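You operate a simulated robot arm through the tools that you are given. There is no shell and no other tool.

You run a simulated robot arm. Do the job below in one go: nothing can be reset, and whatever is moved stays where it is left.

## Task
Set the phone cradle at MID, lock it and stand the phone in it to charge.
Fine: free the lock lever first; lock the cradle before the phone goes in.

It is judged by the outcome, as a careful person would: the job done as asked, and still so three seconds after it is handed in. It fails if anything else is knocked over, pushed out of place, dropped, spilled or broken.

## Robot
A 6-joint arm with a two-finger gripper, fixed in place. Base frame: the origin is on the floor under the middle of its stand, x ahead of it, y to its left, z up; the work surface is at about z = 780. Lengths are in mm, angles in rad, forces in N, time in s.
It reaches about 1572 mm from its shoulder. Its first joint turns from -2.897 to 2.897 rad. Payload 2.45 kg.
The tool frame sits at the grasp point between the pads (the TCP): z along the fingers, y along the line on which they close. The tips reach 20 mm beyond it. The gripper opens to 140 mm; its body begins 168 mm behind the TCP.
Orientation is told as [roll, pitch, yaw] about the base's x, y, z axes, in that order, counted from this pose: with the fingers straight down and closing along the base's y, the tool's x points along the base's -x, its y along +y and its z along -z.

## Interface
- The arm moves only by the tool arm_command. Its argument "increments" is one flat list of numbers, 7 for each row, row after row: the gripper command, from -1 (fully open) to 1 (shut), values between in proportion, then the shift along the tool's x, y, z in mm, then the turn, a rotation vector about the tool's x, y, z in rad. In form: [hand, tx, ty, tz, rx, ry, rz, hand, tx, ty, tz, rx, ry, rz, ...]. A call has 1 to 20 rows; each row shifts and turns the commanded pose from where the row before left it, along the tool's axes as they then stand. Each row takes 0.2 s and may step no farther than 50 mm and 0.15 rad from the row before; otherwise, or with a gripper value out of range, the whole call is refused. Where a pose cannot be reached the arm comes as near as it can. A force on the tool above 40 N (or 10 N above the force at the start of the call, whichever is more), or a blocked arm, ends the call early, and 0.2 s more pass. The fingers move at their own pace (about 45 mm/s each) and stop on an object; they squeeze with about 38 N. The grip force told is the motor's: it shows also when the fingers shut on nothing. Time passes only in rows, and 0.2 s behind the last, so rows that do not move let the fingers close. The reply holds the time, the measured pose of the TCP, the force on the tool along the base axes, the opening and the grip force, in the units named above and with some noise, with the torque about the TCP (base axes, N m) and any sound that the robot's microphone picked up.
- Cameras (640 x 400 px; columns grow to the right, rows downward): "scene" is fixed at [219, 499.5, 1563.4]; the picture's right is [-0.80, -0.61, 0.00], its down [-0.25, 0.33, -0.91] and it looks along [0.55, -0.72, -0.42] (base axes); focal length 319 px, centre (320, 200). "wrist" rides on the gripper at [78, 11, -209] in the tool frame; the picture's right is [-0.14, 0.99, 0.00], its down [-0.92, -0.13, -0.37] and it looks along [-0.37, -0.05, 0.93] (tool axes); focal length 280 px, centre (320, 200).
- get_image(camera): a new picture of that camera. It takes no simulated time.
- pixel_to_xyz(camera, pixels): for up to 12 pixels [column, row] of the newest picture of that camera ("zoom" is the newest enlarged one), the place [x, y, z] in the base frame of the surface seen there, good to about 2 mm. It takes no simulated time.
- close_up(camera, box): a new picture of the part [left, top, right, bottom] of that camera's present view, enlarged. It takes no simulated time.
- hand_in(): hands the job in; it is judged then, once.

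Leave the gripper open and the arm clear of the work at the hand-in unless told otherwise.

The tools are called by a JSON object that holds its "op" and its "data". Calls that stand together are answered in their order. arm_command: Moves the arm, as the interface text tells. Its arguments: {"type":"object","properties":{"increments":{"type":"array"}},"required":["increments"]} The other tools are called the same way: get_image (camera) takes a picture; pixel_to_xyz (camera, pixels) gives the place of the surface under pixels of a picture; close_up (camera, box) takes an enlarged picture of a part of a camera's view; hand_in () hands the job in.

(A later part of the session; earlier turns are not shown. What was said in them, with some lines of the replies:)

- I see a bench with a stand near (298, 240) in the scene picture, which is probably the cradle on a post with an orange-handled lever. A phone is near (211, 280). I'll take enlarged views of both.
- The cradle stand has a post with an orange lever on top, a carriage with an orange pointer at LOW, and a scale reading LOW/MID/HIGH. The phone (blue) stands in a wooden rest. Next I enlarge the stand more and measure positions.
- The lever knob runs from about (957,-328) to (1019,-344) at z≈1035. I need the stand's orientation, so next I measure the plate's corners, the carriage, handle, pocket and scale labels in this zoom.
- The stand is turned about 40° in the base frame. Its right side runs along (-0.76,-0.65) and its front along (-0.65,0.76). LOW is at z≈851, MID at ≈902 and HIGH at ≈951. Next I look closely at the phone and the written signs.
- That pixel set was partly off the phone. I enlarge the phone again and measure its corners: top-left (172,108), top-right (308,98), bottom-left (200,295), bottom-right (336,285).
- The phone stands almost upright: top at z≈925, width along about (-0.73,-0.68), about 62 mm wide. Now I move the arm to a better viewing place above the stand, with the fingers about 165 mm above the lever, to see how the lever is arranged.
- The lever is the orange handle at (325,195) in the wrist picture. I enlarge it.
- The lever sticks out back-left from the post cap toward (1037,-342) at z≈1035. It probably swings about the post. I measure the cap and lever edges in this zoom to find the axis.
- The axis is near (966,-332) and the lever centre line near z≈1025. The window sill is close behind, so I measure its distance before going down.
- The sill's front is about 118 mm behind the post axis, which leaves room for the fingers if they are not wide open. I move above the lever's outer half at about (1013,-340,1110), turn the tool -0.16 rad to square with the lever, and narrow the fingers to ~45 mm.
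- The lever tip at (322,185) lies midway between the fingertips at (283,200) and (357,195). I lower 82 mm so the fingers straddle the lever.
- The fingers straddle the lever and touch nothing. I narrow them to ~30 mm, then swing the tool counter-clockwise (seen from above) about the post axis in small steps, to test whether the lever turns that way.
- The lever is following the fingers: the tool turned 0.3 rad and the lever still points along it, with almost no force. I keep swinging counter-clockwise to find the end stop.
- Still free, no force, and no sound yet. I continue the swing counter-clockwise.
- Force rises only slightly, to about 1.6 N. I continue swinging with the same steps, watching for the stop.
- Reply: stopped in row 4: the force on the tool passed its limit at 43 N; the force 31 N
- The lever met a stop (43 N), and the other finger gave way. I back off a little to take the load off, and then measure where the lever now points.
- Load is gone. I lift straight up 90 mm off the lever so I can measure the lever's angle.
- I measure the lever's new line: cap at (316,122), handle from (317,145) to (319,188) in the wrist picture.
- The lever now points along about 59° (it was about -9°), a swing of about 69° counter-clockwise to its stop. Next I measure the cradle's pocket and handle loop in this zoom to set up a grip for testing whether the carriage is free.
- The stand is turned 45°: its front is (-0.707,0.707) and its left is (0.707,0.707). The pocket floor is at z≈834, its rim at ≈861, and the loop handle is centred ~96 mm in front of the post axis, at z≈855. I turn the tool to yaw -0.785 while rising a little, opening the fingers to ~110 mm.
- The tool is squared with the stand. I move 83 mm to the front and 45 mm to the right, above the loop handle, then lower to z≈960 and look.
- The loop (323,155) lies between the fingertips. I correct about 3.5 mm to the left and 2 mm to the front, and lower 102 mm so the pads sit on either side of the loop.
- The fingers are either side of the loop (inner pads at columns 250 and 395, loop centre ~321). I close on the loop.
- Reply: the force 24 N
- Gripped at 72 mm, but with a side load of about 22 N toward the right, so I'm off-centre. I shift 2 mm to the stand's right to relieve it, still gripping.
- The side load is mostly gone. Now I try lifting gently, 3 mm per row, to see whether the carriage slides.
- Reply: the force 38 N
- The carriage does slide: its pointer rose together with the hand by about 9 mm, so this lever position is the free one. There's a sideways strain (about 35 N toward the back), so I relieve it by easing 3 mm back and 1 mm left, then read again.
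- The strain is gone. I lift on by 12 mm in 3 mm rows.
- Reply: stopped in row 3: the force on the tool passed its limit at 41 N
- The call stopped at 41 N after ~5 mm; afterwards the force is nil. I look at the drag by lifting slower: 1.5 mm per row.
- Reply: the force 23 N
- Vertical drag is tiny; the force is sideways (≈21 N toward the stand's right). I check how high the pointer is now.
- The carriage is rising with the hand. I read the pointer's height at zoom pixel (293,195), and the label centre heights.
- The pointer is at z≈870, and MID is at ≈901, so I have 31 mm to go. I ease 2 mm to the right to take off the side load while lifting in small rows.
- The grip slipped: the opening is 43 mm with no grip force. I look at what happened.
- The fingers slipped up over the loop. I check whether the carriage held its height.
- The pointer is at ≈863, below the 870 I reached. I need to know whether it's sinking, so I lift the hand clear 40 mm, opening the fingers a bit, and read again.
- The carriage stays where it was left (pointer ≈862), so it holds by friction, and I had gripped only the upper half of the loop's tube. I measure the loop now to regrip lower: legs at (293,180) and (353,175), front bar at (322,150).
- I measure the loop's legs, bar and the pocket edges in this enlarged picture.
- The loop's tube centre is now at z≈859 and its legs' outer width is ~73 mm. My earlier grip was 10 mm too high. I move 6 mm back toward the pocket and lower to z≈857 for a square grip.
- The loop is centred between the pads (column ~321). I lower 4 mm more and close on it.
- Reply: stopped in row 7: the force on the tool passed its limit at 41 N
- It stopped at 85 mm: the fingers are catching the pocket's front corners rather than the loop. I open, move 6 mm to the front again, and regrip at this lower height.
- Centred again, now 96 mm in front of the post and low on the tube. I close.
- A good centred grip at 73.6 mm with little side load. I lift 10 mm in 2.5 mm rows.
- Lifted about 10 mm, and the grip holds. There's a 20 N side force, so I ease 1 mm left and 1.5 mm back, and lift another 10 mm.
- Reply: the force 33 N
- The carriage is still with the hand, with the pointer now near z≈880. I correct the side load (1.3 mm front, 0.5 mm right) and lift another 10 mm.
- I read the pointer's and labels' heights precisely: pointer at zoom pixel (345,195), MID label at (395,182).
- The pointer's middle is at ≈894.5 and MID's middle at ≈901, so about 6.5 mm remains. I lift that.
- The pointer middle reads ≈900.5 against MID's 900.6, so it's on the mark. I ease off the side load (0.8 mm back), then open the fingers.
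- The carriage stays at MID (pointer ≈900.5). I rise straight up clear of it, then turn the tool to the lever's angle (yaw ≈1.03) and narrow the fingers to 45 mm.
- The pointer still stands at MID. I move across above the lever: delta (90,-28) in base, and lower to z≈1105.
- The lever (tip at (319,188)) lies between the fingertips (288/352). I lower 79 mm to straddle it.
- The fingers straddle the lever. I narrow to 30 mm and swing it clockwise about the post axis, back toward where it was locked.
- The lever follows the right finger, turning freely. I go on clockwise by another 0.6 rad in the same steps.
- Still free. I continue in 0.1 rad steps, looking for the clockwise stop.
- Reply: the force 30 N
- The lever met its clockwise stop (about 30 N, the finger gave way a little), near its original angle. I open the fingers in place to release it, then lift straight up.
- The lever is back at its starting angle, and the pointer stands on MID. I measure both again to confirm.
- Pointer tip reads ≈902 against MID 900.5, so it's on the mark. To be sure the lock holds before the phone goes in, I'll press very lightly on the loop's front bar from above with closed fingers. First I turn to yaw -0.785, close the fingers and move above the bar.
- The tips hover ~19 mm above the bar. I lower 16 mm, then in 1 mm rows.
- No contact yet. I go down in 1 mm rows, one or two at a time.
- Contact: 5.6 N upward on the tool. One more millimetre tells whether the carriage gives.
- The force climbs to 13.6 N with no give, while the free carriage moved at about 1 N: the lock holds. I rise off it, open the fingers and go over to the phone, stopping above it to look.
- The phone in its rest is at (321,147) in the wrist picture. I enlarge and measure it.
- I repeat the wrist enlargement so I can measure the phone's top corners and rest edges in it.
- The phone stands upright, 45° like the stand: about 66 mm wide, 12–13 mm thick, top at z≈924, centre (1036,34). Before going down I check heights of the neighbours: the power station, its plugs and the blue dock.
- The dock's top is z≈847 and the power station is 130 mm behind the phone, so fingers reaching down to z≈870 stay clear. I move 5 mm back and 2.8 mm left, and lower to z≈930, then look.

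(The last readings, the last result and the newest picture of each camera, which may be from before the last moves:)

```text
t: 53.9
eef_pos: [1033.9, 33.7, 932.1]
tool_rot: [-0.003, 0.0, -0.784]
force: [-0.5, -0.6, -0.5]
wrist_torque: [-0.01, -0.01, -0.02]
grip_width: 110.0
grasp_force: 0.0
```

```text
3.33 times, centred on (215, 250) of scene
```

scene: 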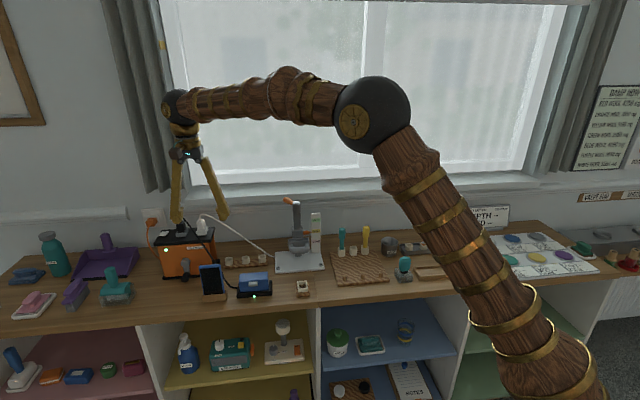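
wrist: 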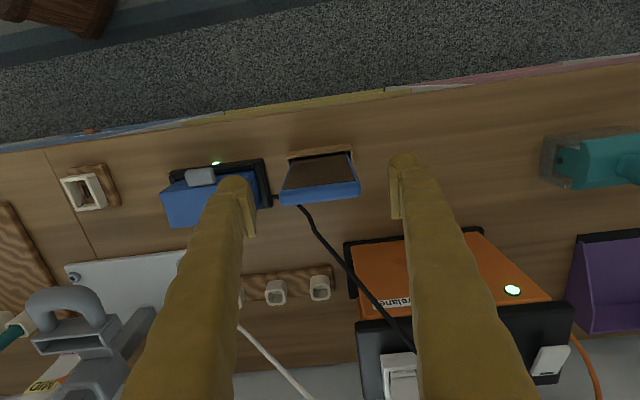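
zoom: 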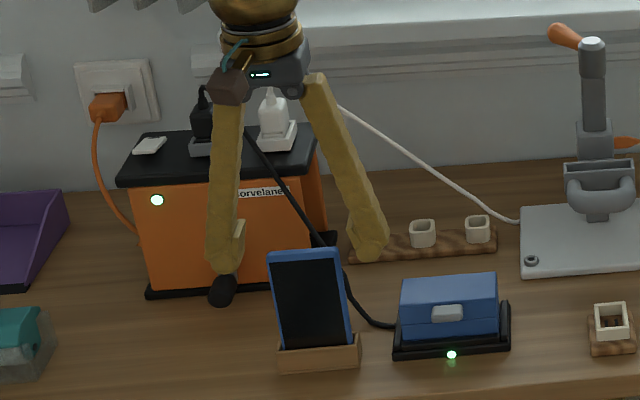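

The phone (columns 282–360) is centred between the pads (250/393). I lower 38 mm so the pads sit ~30 mm below its top edge and close gently.

{"op": "arm_command", "data": {"increments": [-0.571, -1, 0.5, 19, 0, 0, 0, -0.571, 0, 0, 19, 0, 0, 0, -0.3, 0, 0, 0, 0, 0, 0, -0.1, 0, 0, 0, 0, 0, 0, 0, 0, 0, 0, 0, 0, 0]}}

{"op": "get_image", "data": {"camera": "wrist"}}

{"op": "close_up", "data": {"camera": "scene", "box": [160, 190, 270, 310]}}

```text
t: 55.1
eef_pos: [1036.0, 33.3, 891.8]
tool_rot: [-0.001, 0.001, -0.783]
force: [-1.4, -1.5, 1.2]
wrist_torque: [-0.02, -0.03, 0.03]
grip_width: 74.5
grasp_force: 24.2
```

```text
taken
```

wrist: 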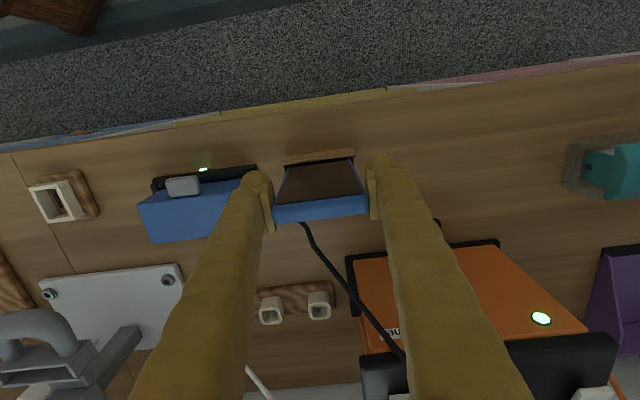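

```text
3.33 times, centred on (215, 250) of scene
```

zoom: 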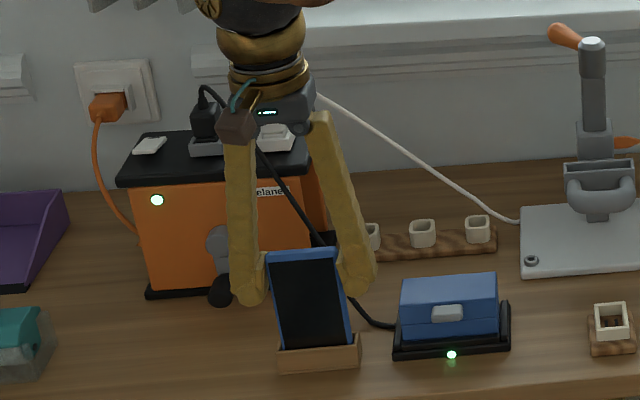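

The pads have met the phone at about 74 mm with 24 N and almost no side load. I let the fingers close to full squeeze.

{"op": "arm_command", "data": {"increments": [0.3, 0, 0, 0, 0, 0, 0, 0.3, 0, 0, 0, 0, 0, 0, 0.3, 0, 0, 0, 0, 0, 0]}}

{"op": "close_up", "data": {"camera": "wrist", "box": [250, 130, 394, 230]}}

```text
t: 55.9
eef_pos: [1035.6, 34.2, 893.1]
tool_rot: [-0.003, 0.0, -0.785]
force: [-0.3, -0.9, 2.2]
wrist_torque: [0.01, -0.04, -0.02]
grip_width: 74.2
grasp_force: 38.0
```

```text
4.00 times, centred on (322, 180) of wrist
```

zoom: 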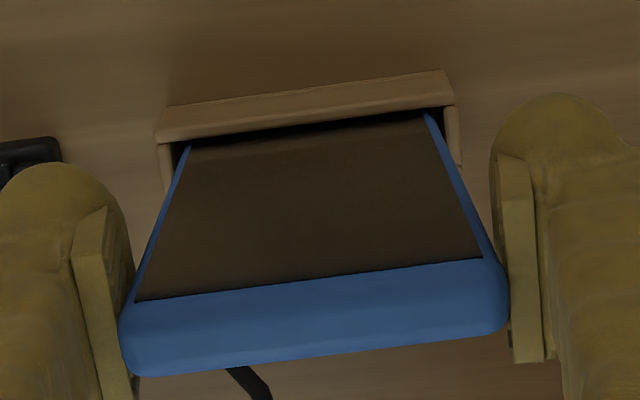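

The grip is steady at 74.2 mm and 38 N. I measure the phone's edges relative to the tool now: top corners, face and pads.

{"op": "pixel_to_xyz", "data": {"camera": "zoom", "pixels": [[122, 330], [505, 295], [145, 372], [490, 330], [320, 350], [320, 290], [320, 270], [320, 200], [140, 300], [480, 258], [190, 160], [425, 130]]}}

{"op": "pixel_to_xyz", "data": {"camera": "zoom", "pixels": [[160, 240], [462, 210], [150, 265], [475, 240], [320, 325], [220, 335], [420, 315], [250, 362], [400, 345], [106, 300], [505, 260], [320, 355]]}}

```text
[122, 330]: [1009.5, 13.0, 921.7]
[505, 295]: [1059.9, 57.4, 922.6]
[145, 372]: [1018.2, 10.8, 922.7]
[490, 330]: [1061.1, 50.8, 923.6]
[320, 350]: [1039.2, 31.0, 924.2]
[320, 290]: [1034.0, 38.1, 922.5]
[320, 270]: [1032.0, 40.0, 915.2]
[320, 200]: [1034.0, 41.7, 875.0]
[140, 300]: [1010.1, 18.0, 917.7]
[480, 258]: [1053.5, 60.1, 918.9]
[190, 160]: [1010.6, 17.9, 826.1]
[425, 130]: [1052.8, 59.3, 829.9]
```

```text
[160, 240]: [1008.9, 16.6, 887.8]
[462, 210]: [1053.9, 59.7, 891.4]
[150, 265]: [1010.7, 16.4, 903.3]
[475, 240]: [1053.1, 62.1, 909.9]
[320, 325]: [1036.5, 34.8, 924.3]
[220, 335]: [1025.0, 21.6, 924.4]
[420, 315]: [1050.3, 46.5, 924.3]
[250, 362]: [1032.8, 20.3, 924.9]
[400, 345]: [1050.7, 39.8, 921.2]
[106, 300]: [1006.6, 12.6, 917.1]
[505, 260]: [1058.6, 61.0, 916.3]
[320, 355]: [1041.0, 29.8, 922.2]
```

The phone is centred on the tool (centre F≈-708.5, L≈756, front-to-back ~13 mm). I lift it slowly straight up 20 mm out of its rest.

{"op": "arm_command", "data": {"increments": [0.3, 0, 0, -4, 0, 0, 0, 0.3, 0, 0, -5, 0, 0, 0, 0.3, 0, 0, -5, 0, 0, 0, 0.3, 0, 0, -6, 0, 0, 0]}}

{"op": "close_up", "data": {"camera": "scene", "box": [160, 190, 270, 310]}}

```text
t: 56.9
eef_pos: [1036.9, 33.3, 911.5]
tool_rot: [-0.002, 0.0, -0.783]
force: [0.4, -0.4, -1.3]
wrist_torque: [0.02, 0.03, 0.02]
grip_width: 74.4
grasp_force: 38.2
```

```text
3.33 times, centred on (215, 250) of scene
```

zoom: 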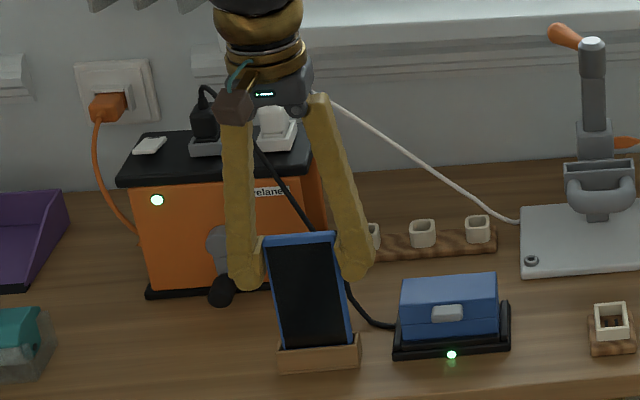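

The phone rises with the hand and the rest stays put. I lift another 150 mm.

{"op": "arm_command", "data": {"increments": [0.3, 0, 0, -15, 0, 0, 0, 0.3, 0, 0, -25, 0, 0, 0, 0.3, 0, 0, -30, 0, 0, 0, 0.3, 0, 0, -30, 0, 0, 0, 0.3, 0, 0, -30, 0, 0, 0, 0.3, 0, 0, -20, 0, 0, 0, 0.3, 0, 0, 0, 0, 0, 0]}}

{"op": "close_up", "data": {"camera": "scene", "box": [140, 160, 280, 310]}}

{"op": "pixel_to_xyz", "data": {"camera": "zoom", "pixels": [[300, 200], [320, 260]]}}

```text
t: 58.5
eef_pos: [1038.1, 32.4, 1060.1]
tool_rot: [-0.001, 0.0, -0.784]
force: [-0.6, 0.0, -1.9]
wrist_torque: [0.01, -0.02, -0.02]
grip_width: 74.4
grasp_force: 37.8
```

```text
2.67 times, centred on (210, 235) of scene
```

zoom: 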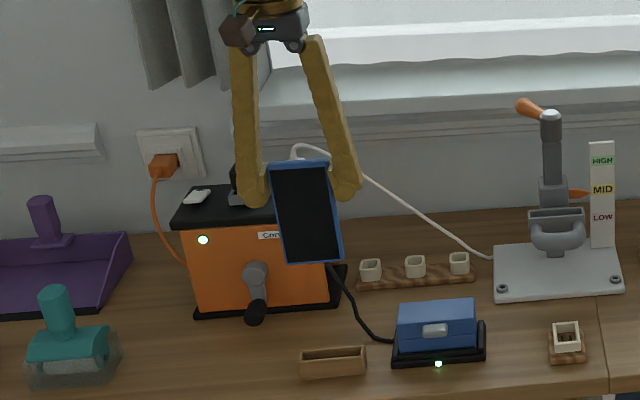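

```text
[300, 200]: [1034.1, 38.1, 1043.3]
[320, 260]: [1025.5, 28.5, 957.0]
```

The phone hangs upright in the grip, and the rest stayed in place. I measure its bottom edge.

{"op": "close_up", "data": {"camera": "scene", "box": [230, 205, 280, 245]}}

```text
10.00 times, centred on (255, 225) of scene
```

zoom: 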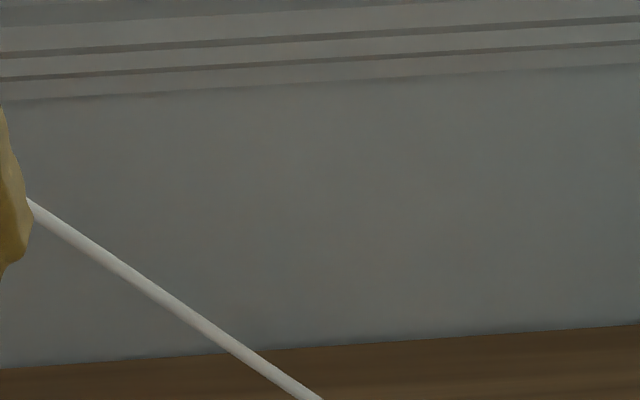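

That was off to the side; the phone is around scene pixel (205,235). I enlarge there.

{"op": "close_up", "data": {"camera": "scene", "box": [180, 215, 240, 265]}}

{"op": "pixel_to_xyz", "data": {"camera": "zoom", "pixels": [[260, 350], [280, 340], [330, 340], [380, 330], [280, 355], [330, 350], [380, 345], [330, 362], [300, 100], [270, 80]]}}

```text
8.00 times, centred on (210, 240) of scene
```

zoom: 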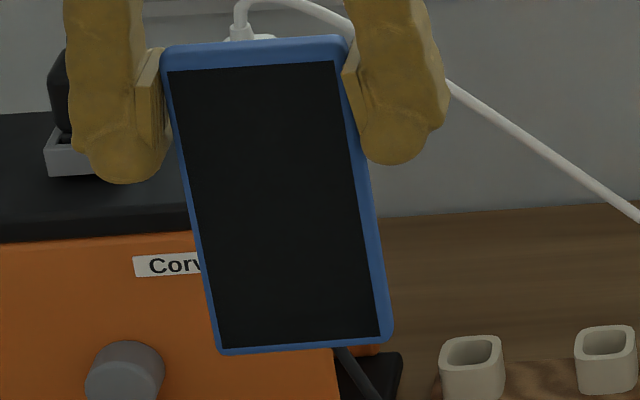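

```text
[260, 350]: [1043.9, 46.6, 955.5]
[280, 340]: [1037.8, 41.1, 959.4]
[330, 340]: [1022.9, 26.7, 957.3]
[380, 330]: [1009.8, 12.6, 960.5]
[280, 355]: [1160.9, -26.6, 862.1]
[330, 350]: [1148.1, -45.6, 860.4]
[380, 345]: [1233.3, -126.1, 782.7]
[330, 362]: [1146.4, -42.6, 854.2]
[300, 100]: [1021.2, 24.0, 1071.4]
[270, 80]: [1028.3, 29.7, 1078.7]
```

The phone hangs vertical, its bottom ≈105 mm below the tool point (z≈955 now, with the pocket's rim at ≈911). I carry it across: 143 mm back and 307 mm right, to hover above the pocket.

{"op": "arm_command", "data": {"increments": [0.3, -7, -15, 0, 0, 0, 0, 0.3, -14.3, -30.7, 0, 0, 0, 0, 0.3, -14.3, -30.7, 0, 0, 0, 0, 0.3, -14.3, -30.7, 0, 0, 0, 0, 0.3, -14.3, -30.7, 0, 0, 0, 0, 0.3, -14.3, -30.7, 0, 0, 0, 0, 0.3, -14.3, -30.7, 0, 0, 0, 0, 0.3, -14.3, -30.7, 0, 0, 0, 0, 0.3, -14.3, -30.7, 0, 0, 0, 0, 0.3, -14.3, -30.7, 0, 0, 0, 0, 0.3, -7, -15, 0, 0, 0, 0, 0.3, 0, 0, 0, 0, 0, 0, 0.3, 0, 0, 0, 0, 0, 0]}}

{"op": "get_image", "data": {"camera": "wrist"}}

{"op": "close_up", "data": {"camera": "scene", "box": [240, 150, 360, 280]}}

```text
t: 61.3
eef_pos: [925.3, -286.8, 1061.5]
tool_rot: [-0.001, -0.001, -0.782]
force: [-0.4, 0.1, -1.9]
wrist_torque: [-0.01, 0.01, 0.02]
grip_width: 74.1
grasp_force: 38.0
```

```text
taken
```

wrist: 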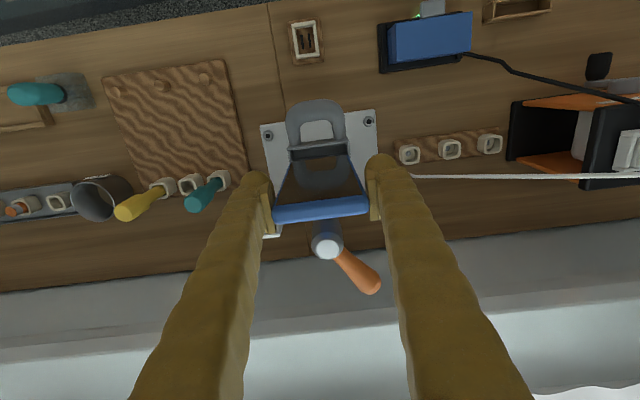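

```text
3.08 times, centred on (300, 215) of scene
```

zoom: 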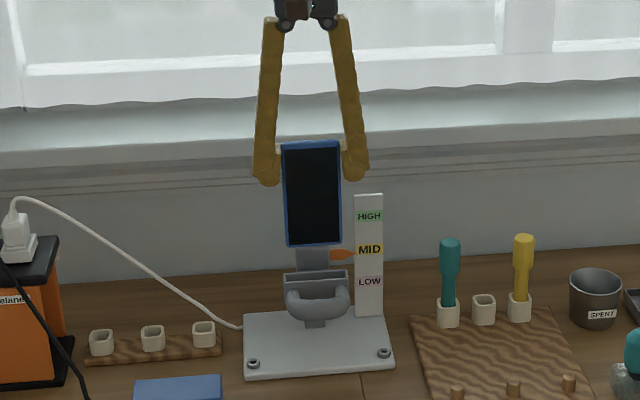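

The phone hovers above the pocket. I enlarge both views to measure the phone's bottom edge against the pocket.

{"op": "close_up", "data": {"camera": "wrist", "box": [260, 90, 388, 230]}}

{"op": "close_up", "data": {"camera": "scene", "box": [276, 200, 330, 260]}}

{"op": "pixel_to_xyz", "data": {"camera": "zoom", "pixels": [[260, 195], [300, 195], [345, 195], [230, 195], [365, 190], [300, 100], [240, 278], [380, 270], [245, 268], [375, 262], [310, 262], [310, 272]]}}

```text
2.86 times, centred on (324, 160) of wrist
```

zoom: 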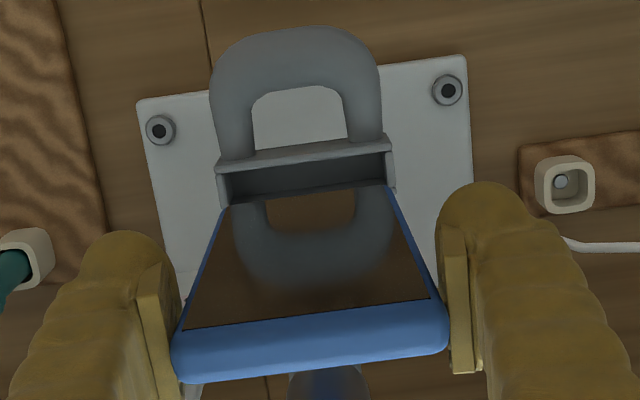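

```text
6.67 times, centred on (303, 230) of scene
```

zoom: 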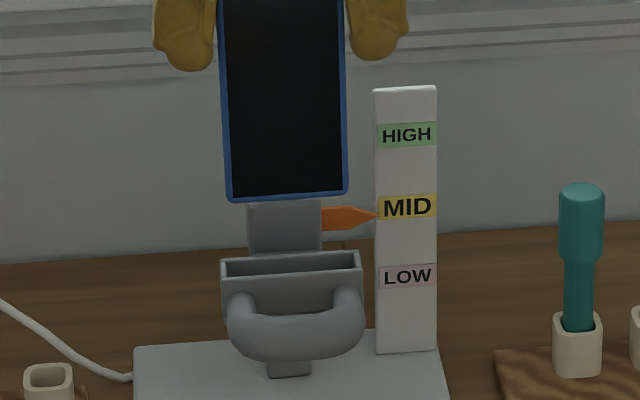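

```text
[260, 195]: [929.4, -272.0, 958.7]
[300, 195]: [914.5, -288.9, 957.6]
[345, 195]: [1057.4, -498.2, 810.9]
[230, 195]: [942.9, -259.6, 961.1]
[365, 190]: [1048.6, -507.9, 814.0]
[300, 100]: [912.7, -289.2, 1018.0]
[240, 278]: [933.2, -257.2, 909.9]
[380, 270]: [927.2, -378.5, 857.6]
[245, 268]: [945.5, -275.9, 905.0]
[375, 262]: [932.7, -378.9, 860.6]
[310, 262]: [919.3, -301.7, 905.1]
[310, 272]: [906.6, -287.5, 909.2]
```

I take a stronger enlargement of the pocket and the phone's lower edge to refine the alignment.

{"op": "close_up", "data": {"camera": "scene", "box": [284, 222, 316, 246]}}

{"op": "pixel_to_xyz", "data": {"camera": "zoom", "pixels": [[200, 250], [300, 250], [400, 245], [200, 200], [300, 200], [400, 190], [200, 225], [300, 220], [400, 215], [250, 300], [350, 300], [300, 60]]}}

```text
16.00 times, centred on (300, 234) of scene
```

zoom: 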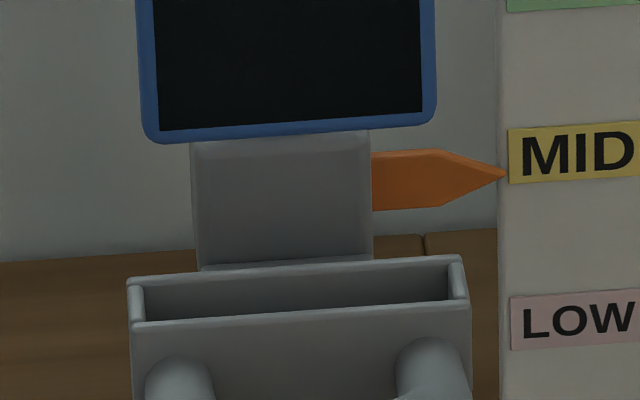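

```text
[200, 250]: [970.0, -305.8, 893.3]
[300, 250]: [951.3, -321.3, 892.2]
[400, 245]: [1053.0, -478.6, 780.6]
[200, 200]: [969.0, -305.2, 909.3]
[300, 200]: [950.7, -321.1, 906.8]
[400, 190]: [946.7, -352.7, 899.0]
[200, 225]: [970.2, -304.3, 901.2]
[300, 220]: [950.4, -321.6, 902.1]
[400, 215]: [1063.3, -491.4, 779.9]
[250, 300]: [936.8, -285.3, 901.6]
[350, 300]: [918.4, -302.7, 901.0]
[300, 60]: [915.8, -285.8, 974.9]
```

The pocket interior looks ~73 × 16 mm and the phone ~70 × 13 mm, so I must centre it within about a millimetre. I read the pocket rim lines from this zoom: the front rim around row 312 and the back rim around row 273 at column 300.

{"op": "pixel_to_xyz", "data": {"camera": "zoom", "pixels": [[200, 317], [200, 321], [200, 325], [300, 309], [300, 313], [300, 317], [400, 301], [400, 305], [400, 309], [200, 282], [300, 275], [400, 268]]}}

{"op": "pixel_to_xyz", "data": {"camera": "zoom", "pixels": [[200, 330], [300, 325], [400, 320], [250, 340], [350, 340], [200, 128], [300, 120], [400, 115], [200, 100], [400, 90], [140, 300], [455, 280]]}}

```text
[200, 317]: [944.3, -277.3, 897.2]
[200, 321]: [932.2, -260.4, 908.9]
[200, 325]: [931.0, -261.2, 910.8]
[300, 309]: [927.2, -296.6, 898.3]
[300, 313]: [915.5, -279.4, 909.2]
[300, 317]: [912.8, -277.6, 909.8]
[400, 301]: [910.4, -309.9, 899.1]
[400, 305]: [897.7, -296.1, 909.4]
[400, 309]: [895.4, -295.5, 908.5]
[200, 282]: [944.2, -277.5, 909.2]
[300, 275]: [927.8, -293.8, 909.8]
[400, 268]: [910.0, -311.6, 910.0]
```

```text
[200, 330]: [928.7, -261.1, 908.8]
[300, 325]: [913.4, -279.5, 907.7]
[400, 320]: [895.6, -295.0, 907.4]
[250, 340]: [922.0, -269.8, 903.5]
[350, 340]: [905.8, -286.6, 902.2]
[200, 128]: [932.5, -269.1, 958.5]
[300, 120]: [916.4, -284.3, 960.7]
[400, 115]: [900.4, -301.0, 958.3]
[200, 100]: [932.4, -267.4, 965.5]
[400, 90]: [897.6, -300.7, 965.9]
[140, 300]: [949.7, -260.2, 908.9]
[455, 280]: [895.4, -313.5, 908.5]
```

The pocket's inside spans F≈-863.8 to -845 (centre -854.4), L centre ≈449.4. The phone's centre is near F≈-855.8, L≈450.1. So I shift 1.5 mm front and 0.8 mm right, and lower 38 mm to just above the rim, then look again.

{"op": "arm_command", "data": {"increments": [0.3, 1.5, -0.8, 10, 0, 0, 0, 0.3, 0, 0, 14, 0, 0, 0, 0.3, 0, 0, 14, 0, 0, 0, 0.3, 0, 0, 0, 0, 0, 0]}}

{"op": "close_up", "data": {"camera": "scene", "box": [284, 222, 316, 246]}}

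{"op": "pixel_to_xyz", "data": {"camera": "zoom", "pixels": [[200, 240], [300, 235], [400, 225], [200, 200], [300, 200], [400, 200], [200, 325], [300, 317], [400, 309], [300, 340], [300, 290], [300, 300]]}}

{"op": "close_up", "data": {"camera": "wrist", "box": [260, 90, 388, 230]}}

```text
t: 62.3
eef_pos: [922.3, -285.7, 1021.5]
tool_rot: [-0.001, 0.0, -0.784]
force: [0.2, 0.1, -1.4]
wrist_torque: [0.02, 0.0, 0.01]
grip_width: 74.2
grasp_force: 38.1
```

```text
16.00 times, centred on (300, 234) of scene
```

zoom: 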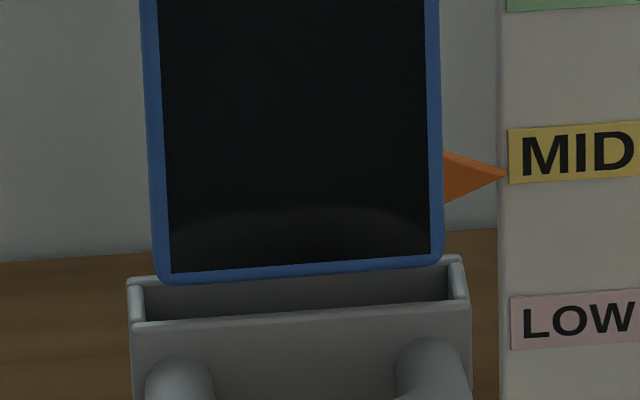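

```text
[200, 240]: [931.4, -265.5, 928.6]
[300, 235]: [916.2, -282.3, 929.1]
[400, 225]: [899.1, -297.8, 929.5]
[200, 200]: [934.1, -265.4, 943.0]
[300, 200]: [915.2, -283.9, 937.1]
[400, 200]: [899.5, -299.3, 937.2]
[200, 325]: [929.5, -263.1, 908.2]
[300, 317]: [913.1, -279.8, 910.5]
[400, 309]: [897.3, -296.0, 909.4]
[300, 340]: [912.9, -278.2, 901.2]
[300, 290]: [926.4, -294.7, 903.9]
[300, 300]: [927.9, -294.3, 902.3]
```

```text
2.86 times, centred on (324, 160) of wrist
```

zoom: 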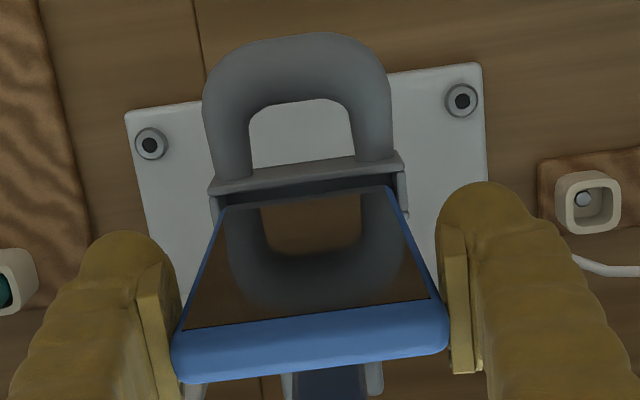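

The phone's faces span F≈-847 to -860, inside the pocket's -845 to -864, and the side gaps look like 2.4 mm left and 1.7 mm right. I lower slowly, 3 mm per row, watching the force.

{"op": "arm_command", "data": {"increments": [0.3, -0.6, 0, 3, 0, 0, 0, 0.3, 0, 0, 3, 0, 0, 0, 0.3, 0, 0, 3, 0, 0, 0, 0.3, 0, 0, 3, 0, 0, 0]}}

{"op": "close_up", "data": {"camera": "scene", "box": [284, 222, 316, 246]}}

```text
t: 63.3
eef_pos: [920.9, -284.2, 1010.6]
tool_rot: [-0.003, -0.001, -0.785]
force: [-0.1, -0.7, -0.9]
wrist_torque: [-0.05, -0.07, -0.03]
grip_width: 74.4
grasp_force: 37.7
```

```text
16.00 times, centred on (300, 234) of scene
```

zoom: 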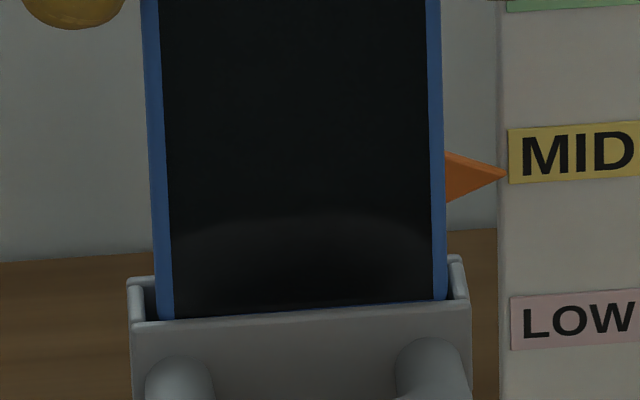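

The phone's lower end is inside the pocket with gaps on both sides and no contact force. I continue down, 3 mm per row for 15 mm.

{"op": "arm_command", "data": {"increments": [0.3, 0, 0, 3, 0, 0, 0, 0.3, 0, 0, 3, 0, 0, 0, 0.3, 0, 0, 3, 0, 0, 0, 0.3, 0, 0, 3, 0, 0, 0, 0.3, 0, 0, 3, 0, 0, 0]}}

{"op": "close_up", "data": {"camera": "scene", "box": [284, 222, 316, 246]}}

```text
t: 64.5
eef_pos: [922.2, -287.8, 995.7]
tool_rot: [-0.001, -0.001, -0.783]
force: [-0.3, 0.4, -2.8]
wrist_torque: [0.01, -0.03, 0.0]
grip_width: 74.3
grasp_force: 38.0
```

```text
16.00 times, centred on (300, 234) of scene
```

zoom: 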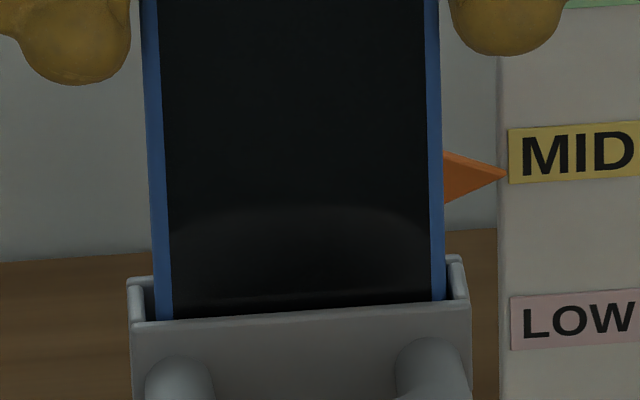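

Still no contact; about 5 mm to the pocket's floor. I go down in 1.5 mm rows to touch the floor.

{"op": "arm_command", "data": {"increments": [0.3, 0, 0, 1.5, 0, 0, 0, 0.3, 0, 0, 1.5, 0, 0, 0, 0.3, 0, 0, 1, 0, 0, 0]}}

```text
t: 65.3
eef_pos: [920.9, -286.2, 991.3]
tool_rot: [-0.002, -0.001, -0.784]
force: [-0.4, -0.7, -0.9]
wrist_torque: [-0.02, 0.01, 0.01]
grip_width: 74.2
grasp_force: 37.9
```

No contact yet (force ≈ phone weight only). I go on in 1 mm rows.

{"op": "arm_command", "data": {"increments": [0.3, 0, 0, 1, 0, 0, 0, 0.3, 0, 0, 1, 0, 0, 0]}}

```text
t: 65.9
eef_pos: [921.3, -284.9, 991.1]
tool_rot: [-0.002, -0.003, -0.784]
force: [-1.4, 1.4, 17.2]
wrist_torque: [0.63, -0.33, 0.07]
grip_width: 74.5
grasp_force: 38.0
```

Contact: 17 N upward, with the phone's bottom ≈ z 886 (pocket floor ≈ 884.5). I look at both views before letting go.

{"op": "close_up", "data": {"camera": "scene", "box": [270, 190, 334, 250]}}

{"op": "close_up", "data": {"camera": "wrist", "box": [240, 90, 400, 230]}}

{"op": "pixel_to_xyz", "data": {"camera": "scene", "pixels": [[296, 237], [303, 237], [296, 225], [303, 225], [296, 215], [303, 215], [297, 208]]}}

```text
6.67 times, centred on (302, 220) of scene
```

zoom: 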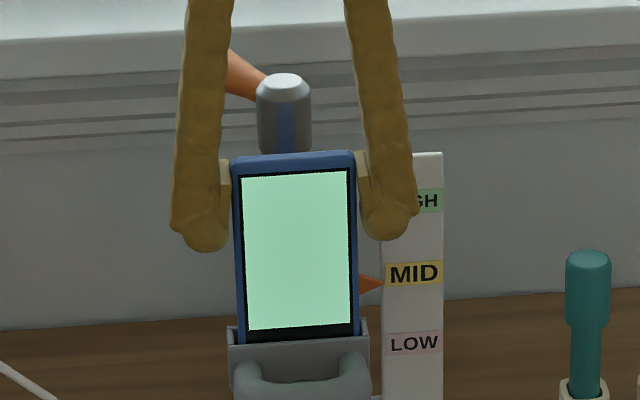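

```text
2.86 times, centred on (320, 160) of wrist
```

zoom: 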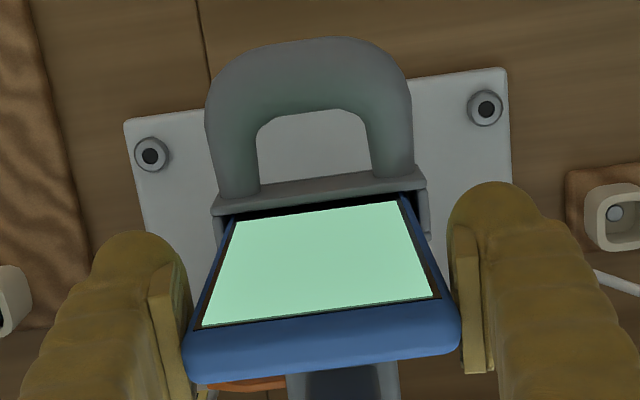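

```text
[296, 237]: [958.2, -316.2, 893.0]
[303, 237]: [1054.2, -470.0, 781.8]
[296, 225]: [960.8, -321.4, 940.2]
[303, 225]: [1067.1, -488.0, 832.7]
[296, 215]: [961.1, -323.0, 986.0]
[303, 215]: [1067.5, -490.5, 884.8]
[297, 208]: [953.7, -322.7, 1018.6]
```

The phone's screen has lit up green: it's seated and charging. I ease up 0.8 mm to take off the pressing force, then open the fingers.

{"op": "arm_command", "data": {"increments": [0.3, 0, 0, -0.8, 0, 0, 0, -0.1, 0, 0, 0, 0, 0, 0, -0.3, 0, 0, 0, 0, 0, 0, -0.45, 0, 0, 0, 0, 0, 0, -0.45, 0, 0, 0, 0, 0, 0]}}

{"op": "close_up", "data": {"camera": "scene", "box": [270, 190, 334, 250]}}

{"op": "get_image", "data": {"camera": "wrist"}}

```text
t: 67.1
eef_pos: [921.6, -286.2, 990.3]
tool_rot: [0.0, -0.001, -0.782]
force: [0.6, 0.2, 0.7]
wrist_torque: [0.01, -0.01, -0.03]
grip_width: 101.5
grasp_force: 0.1
```

```text
6.67 times, centred on (302, 220) of scene
```

zoom: 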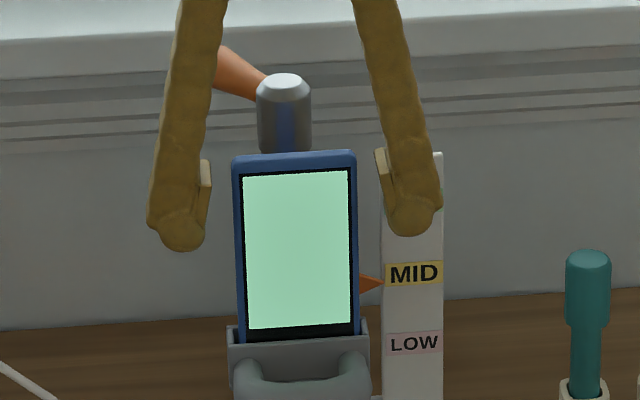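

```text
taken
```

wrist: 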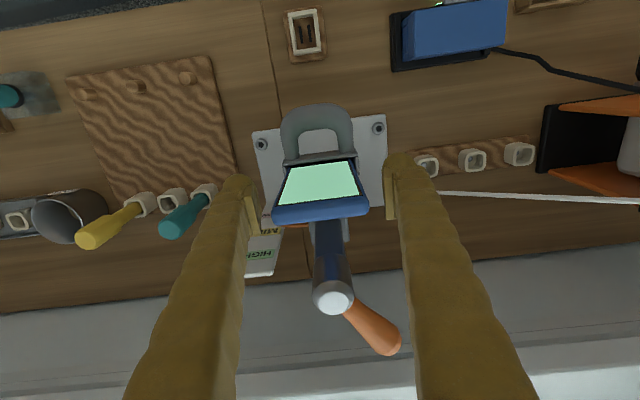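

The phone stands by itself, lit green, with the fingers clear on both sides. I rise straight up 200 mm.

{"op": "arm_command", "data": {"increments": [-0.45, 0, 0, -15, 0, 0, 0, -0.45, 0, 0, -35, 0, 0, 0, -0.45, 0, 0, -45, 0, 0, 0, -0.45, 0, 0, -45, 0, 0, 0, -0.45, 0, 0, -45, 0, 0, 0, -0.7, 20, 0, -35, 0, 0, 0, -1, 40, 0, -20, 0, 0, 0, -1, 45, 0, 0, 0, 0, 0, -1, 45, 0, 0, 0, 0, 0, -1, 0, 0, 0, 0, 0, 0]}}

{"op": "get_image", "data": {"camera": "scene"}}

{"op": "close_up", "data": {"camera": "scene", "box": [260, 185, 340, 285]}}

{"op": "get_image", "data": {"camera": "wrist"}}

```text
t: 69.3
eef_pos: [818.9, -180.7, 1232.8]
tool_rot: [-0.001, 0.001, -0.785]
force: [0.7, 0.4, 0.2]
wrist_torque: [-0.04, 0.01, -0.01]
grip_width: 139.8
grasp_force: 0.1
```

```text
taken
```

scene: 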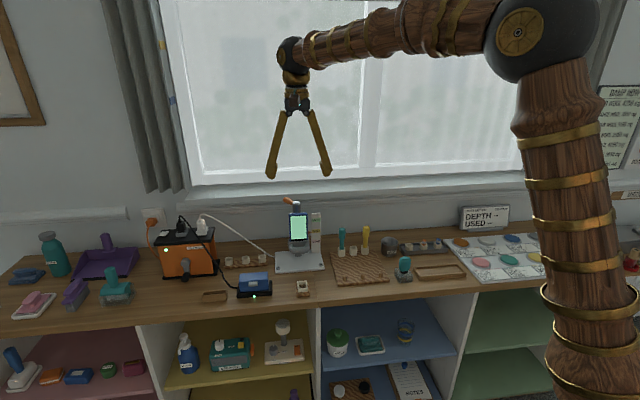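

```text
4.00 times, centred on (300, 235) of scene
```

zoom: 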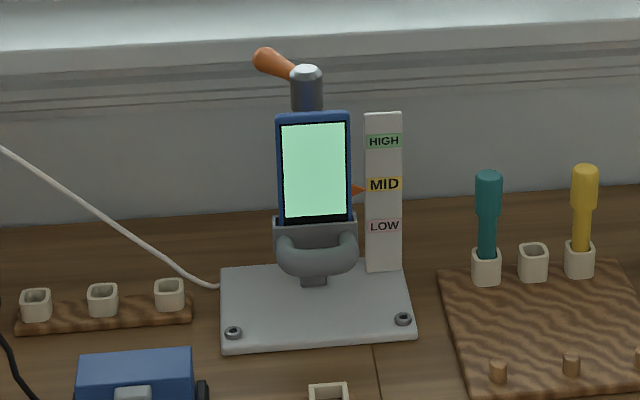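

```text
taken
```

wrist: 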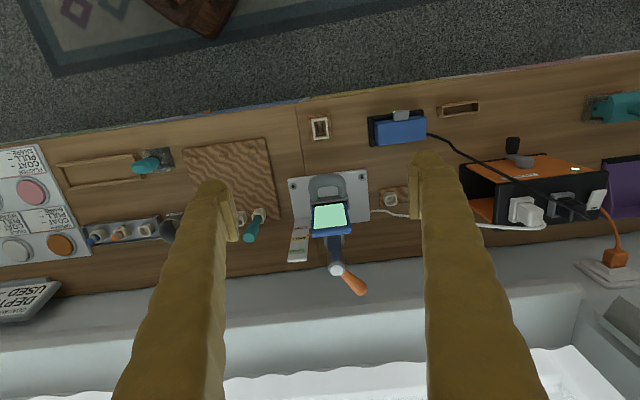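

The phone stands in the cradle charging, the pointer is at MID, the lever is in the locked position, and the rest and everything else are in place. I wait a second and check the pointer height once more.

{"op": "arm_command", "data": {"increments": [-1, 0, 0, 0, 0, 0, 0, -1, 0, 0, 0, 0, 0, 0, -1, 0, 0, 0, 0, 0, 0, -1, 0, 0, 0, 0, 0, 0, -1, 0, 0, 0, 0, 0, 0, -1, 0, 0, 0, 0, 0, 0, -1, 0, 0, 0, 0, 0, 0, -1, 0, 0, 0, 0, 0, 0]}}

{"op": "close_up", "data": {"camera": "scene", "box": [284, 190, 332, 250]}}

{"op": "pixel_to_xyz", "data": {"camera": "zoom", "pixels": [[345, 280], [355, 280], [390, 272], [300, 200], [300, 300]]}}

```text
t: 71.1
eef_pos: [819.4, -181.2, 1233.0]
tool_rot: [-0.001, -0.001, -0.784]
force: [0.4, 0.3, -0.3]
wrist_torque: [0.0, 0.0, 0.0]
grip_width: 139.9
grasp_force: 0.1
```

```text
6.67 times, centred on (308, 220) of scene
```

zoom: 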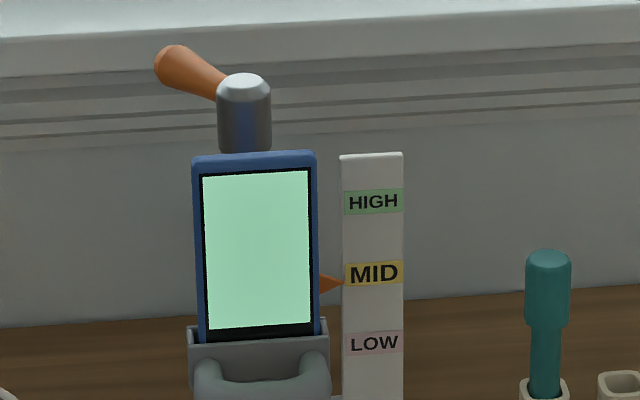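

```text
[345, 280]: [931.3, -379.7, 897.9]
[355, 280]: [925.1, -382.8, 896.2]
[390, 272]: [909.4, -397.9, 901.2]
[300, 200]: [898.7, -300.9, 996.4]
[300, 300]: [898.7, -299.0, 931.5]
```

The phone is steady and lit. The pointer tip (340,282) still lines up with MID, the lever is at its locked stop, and the gripper is open and clear. I hand in.

{"op": "hand_in", "data": {}}

```text
The job is handed in.
```

The cradle is set at MID and locked, and the phone is standing in it. Its screen lit green once it was seated, which I take to mean it's charging.

- **Lever:** I swung it counter-clockwise to its stop, which freed the carriage. Once the height was set, I swung it back to its original position.
- **Height:** the pointer reads about 902 mm against the MID mark at about 900.5 mm, well inside the MID label. My first grip on the handle slipped partway up, so I regripped lower and finished the lift.
- **Lock:** before the phone went in, I pressed down on the cradle with about 14 N and it did not move. Unlocked, it had slid at about 1 N.
- **Phone:** I lifted it straight out of its wooden rest and lowered it to the floor of the cradle. It stayed steady after I let go, and nothing else on the bench looked moved.

I handed in with the gripper open and the arm clear.
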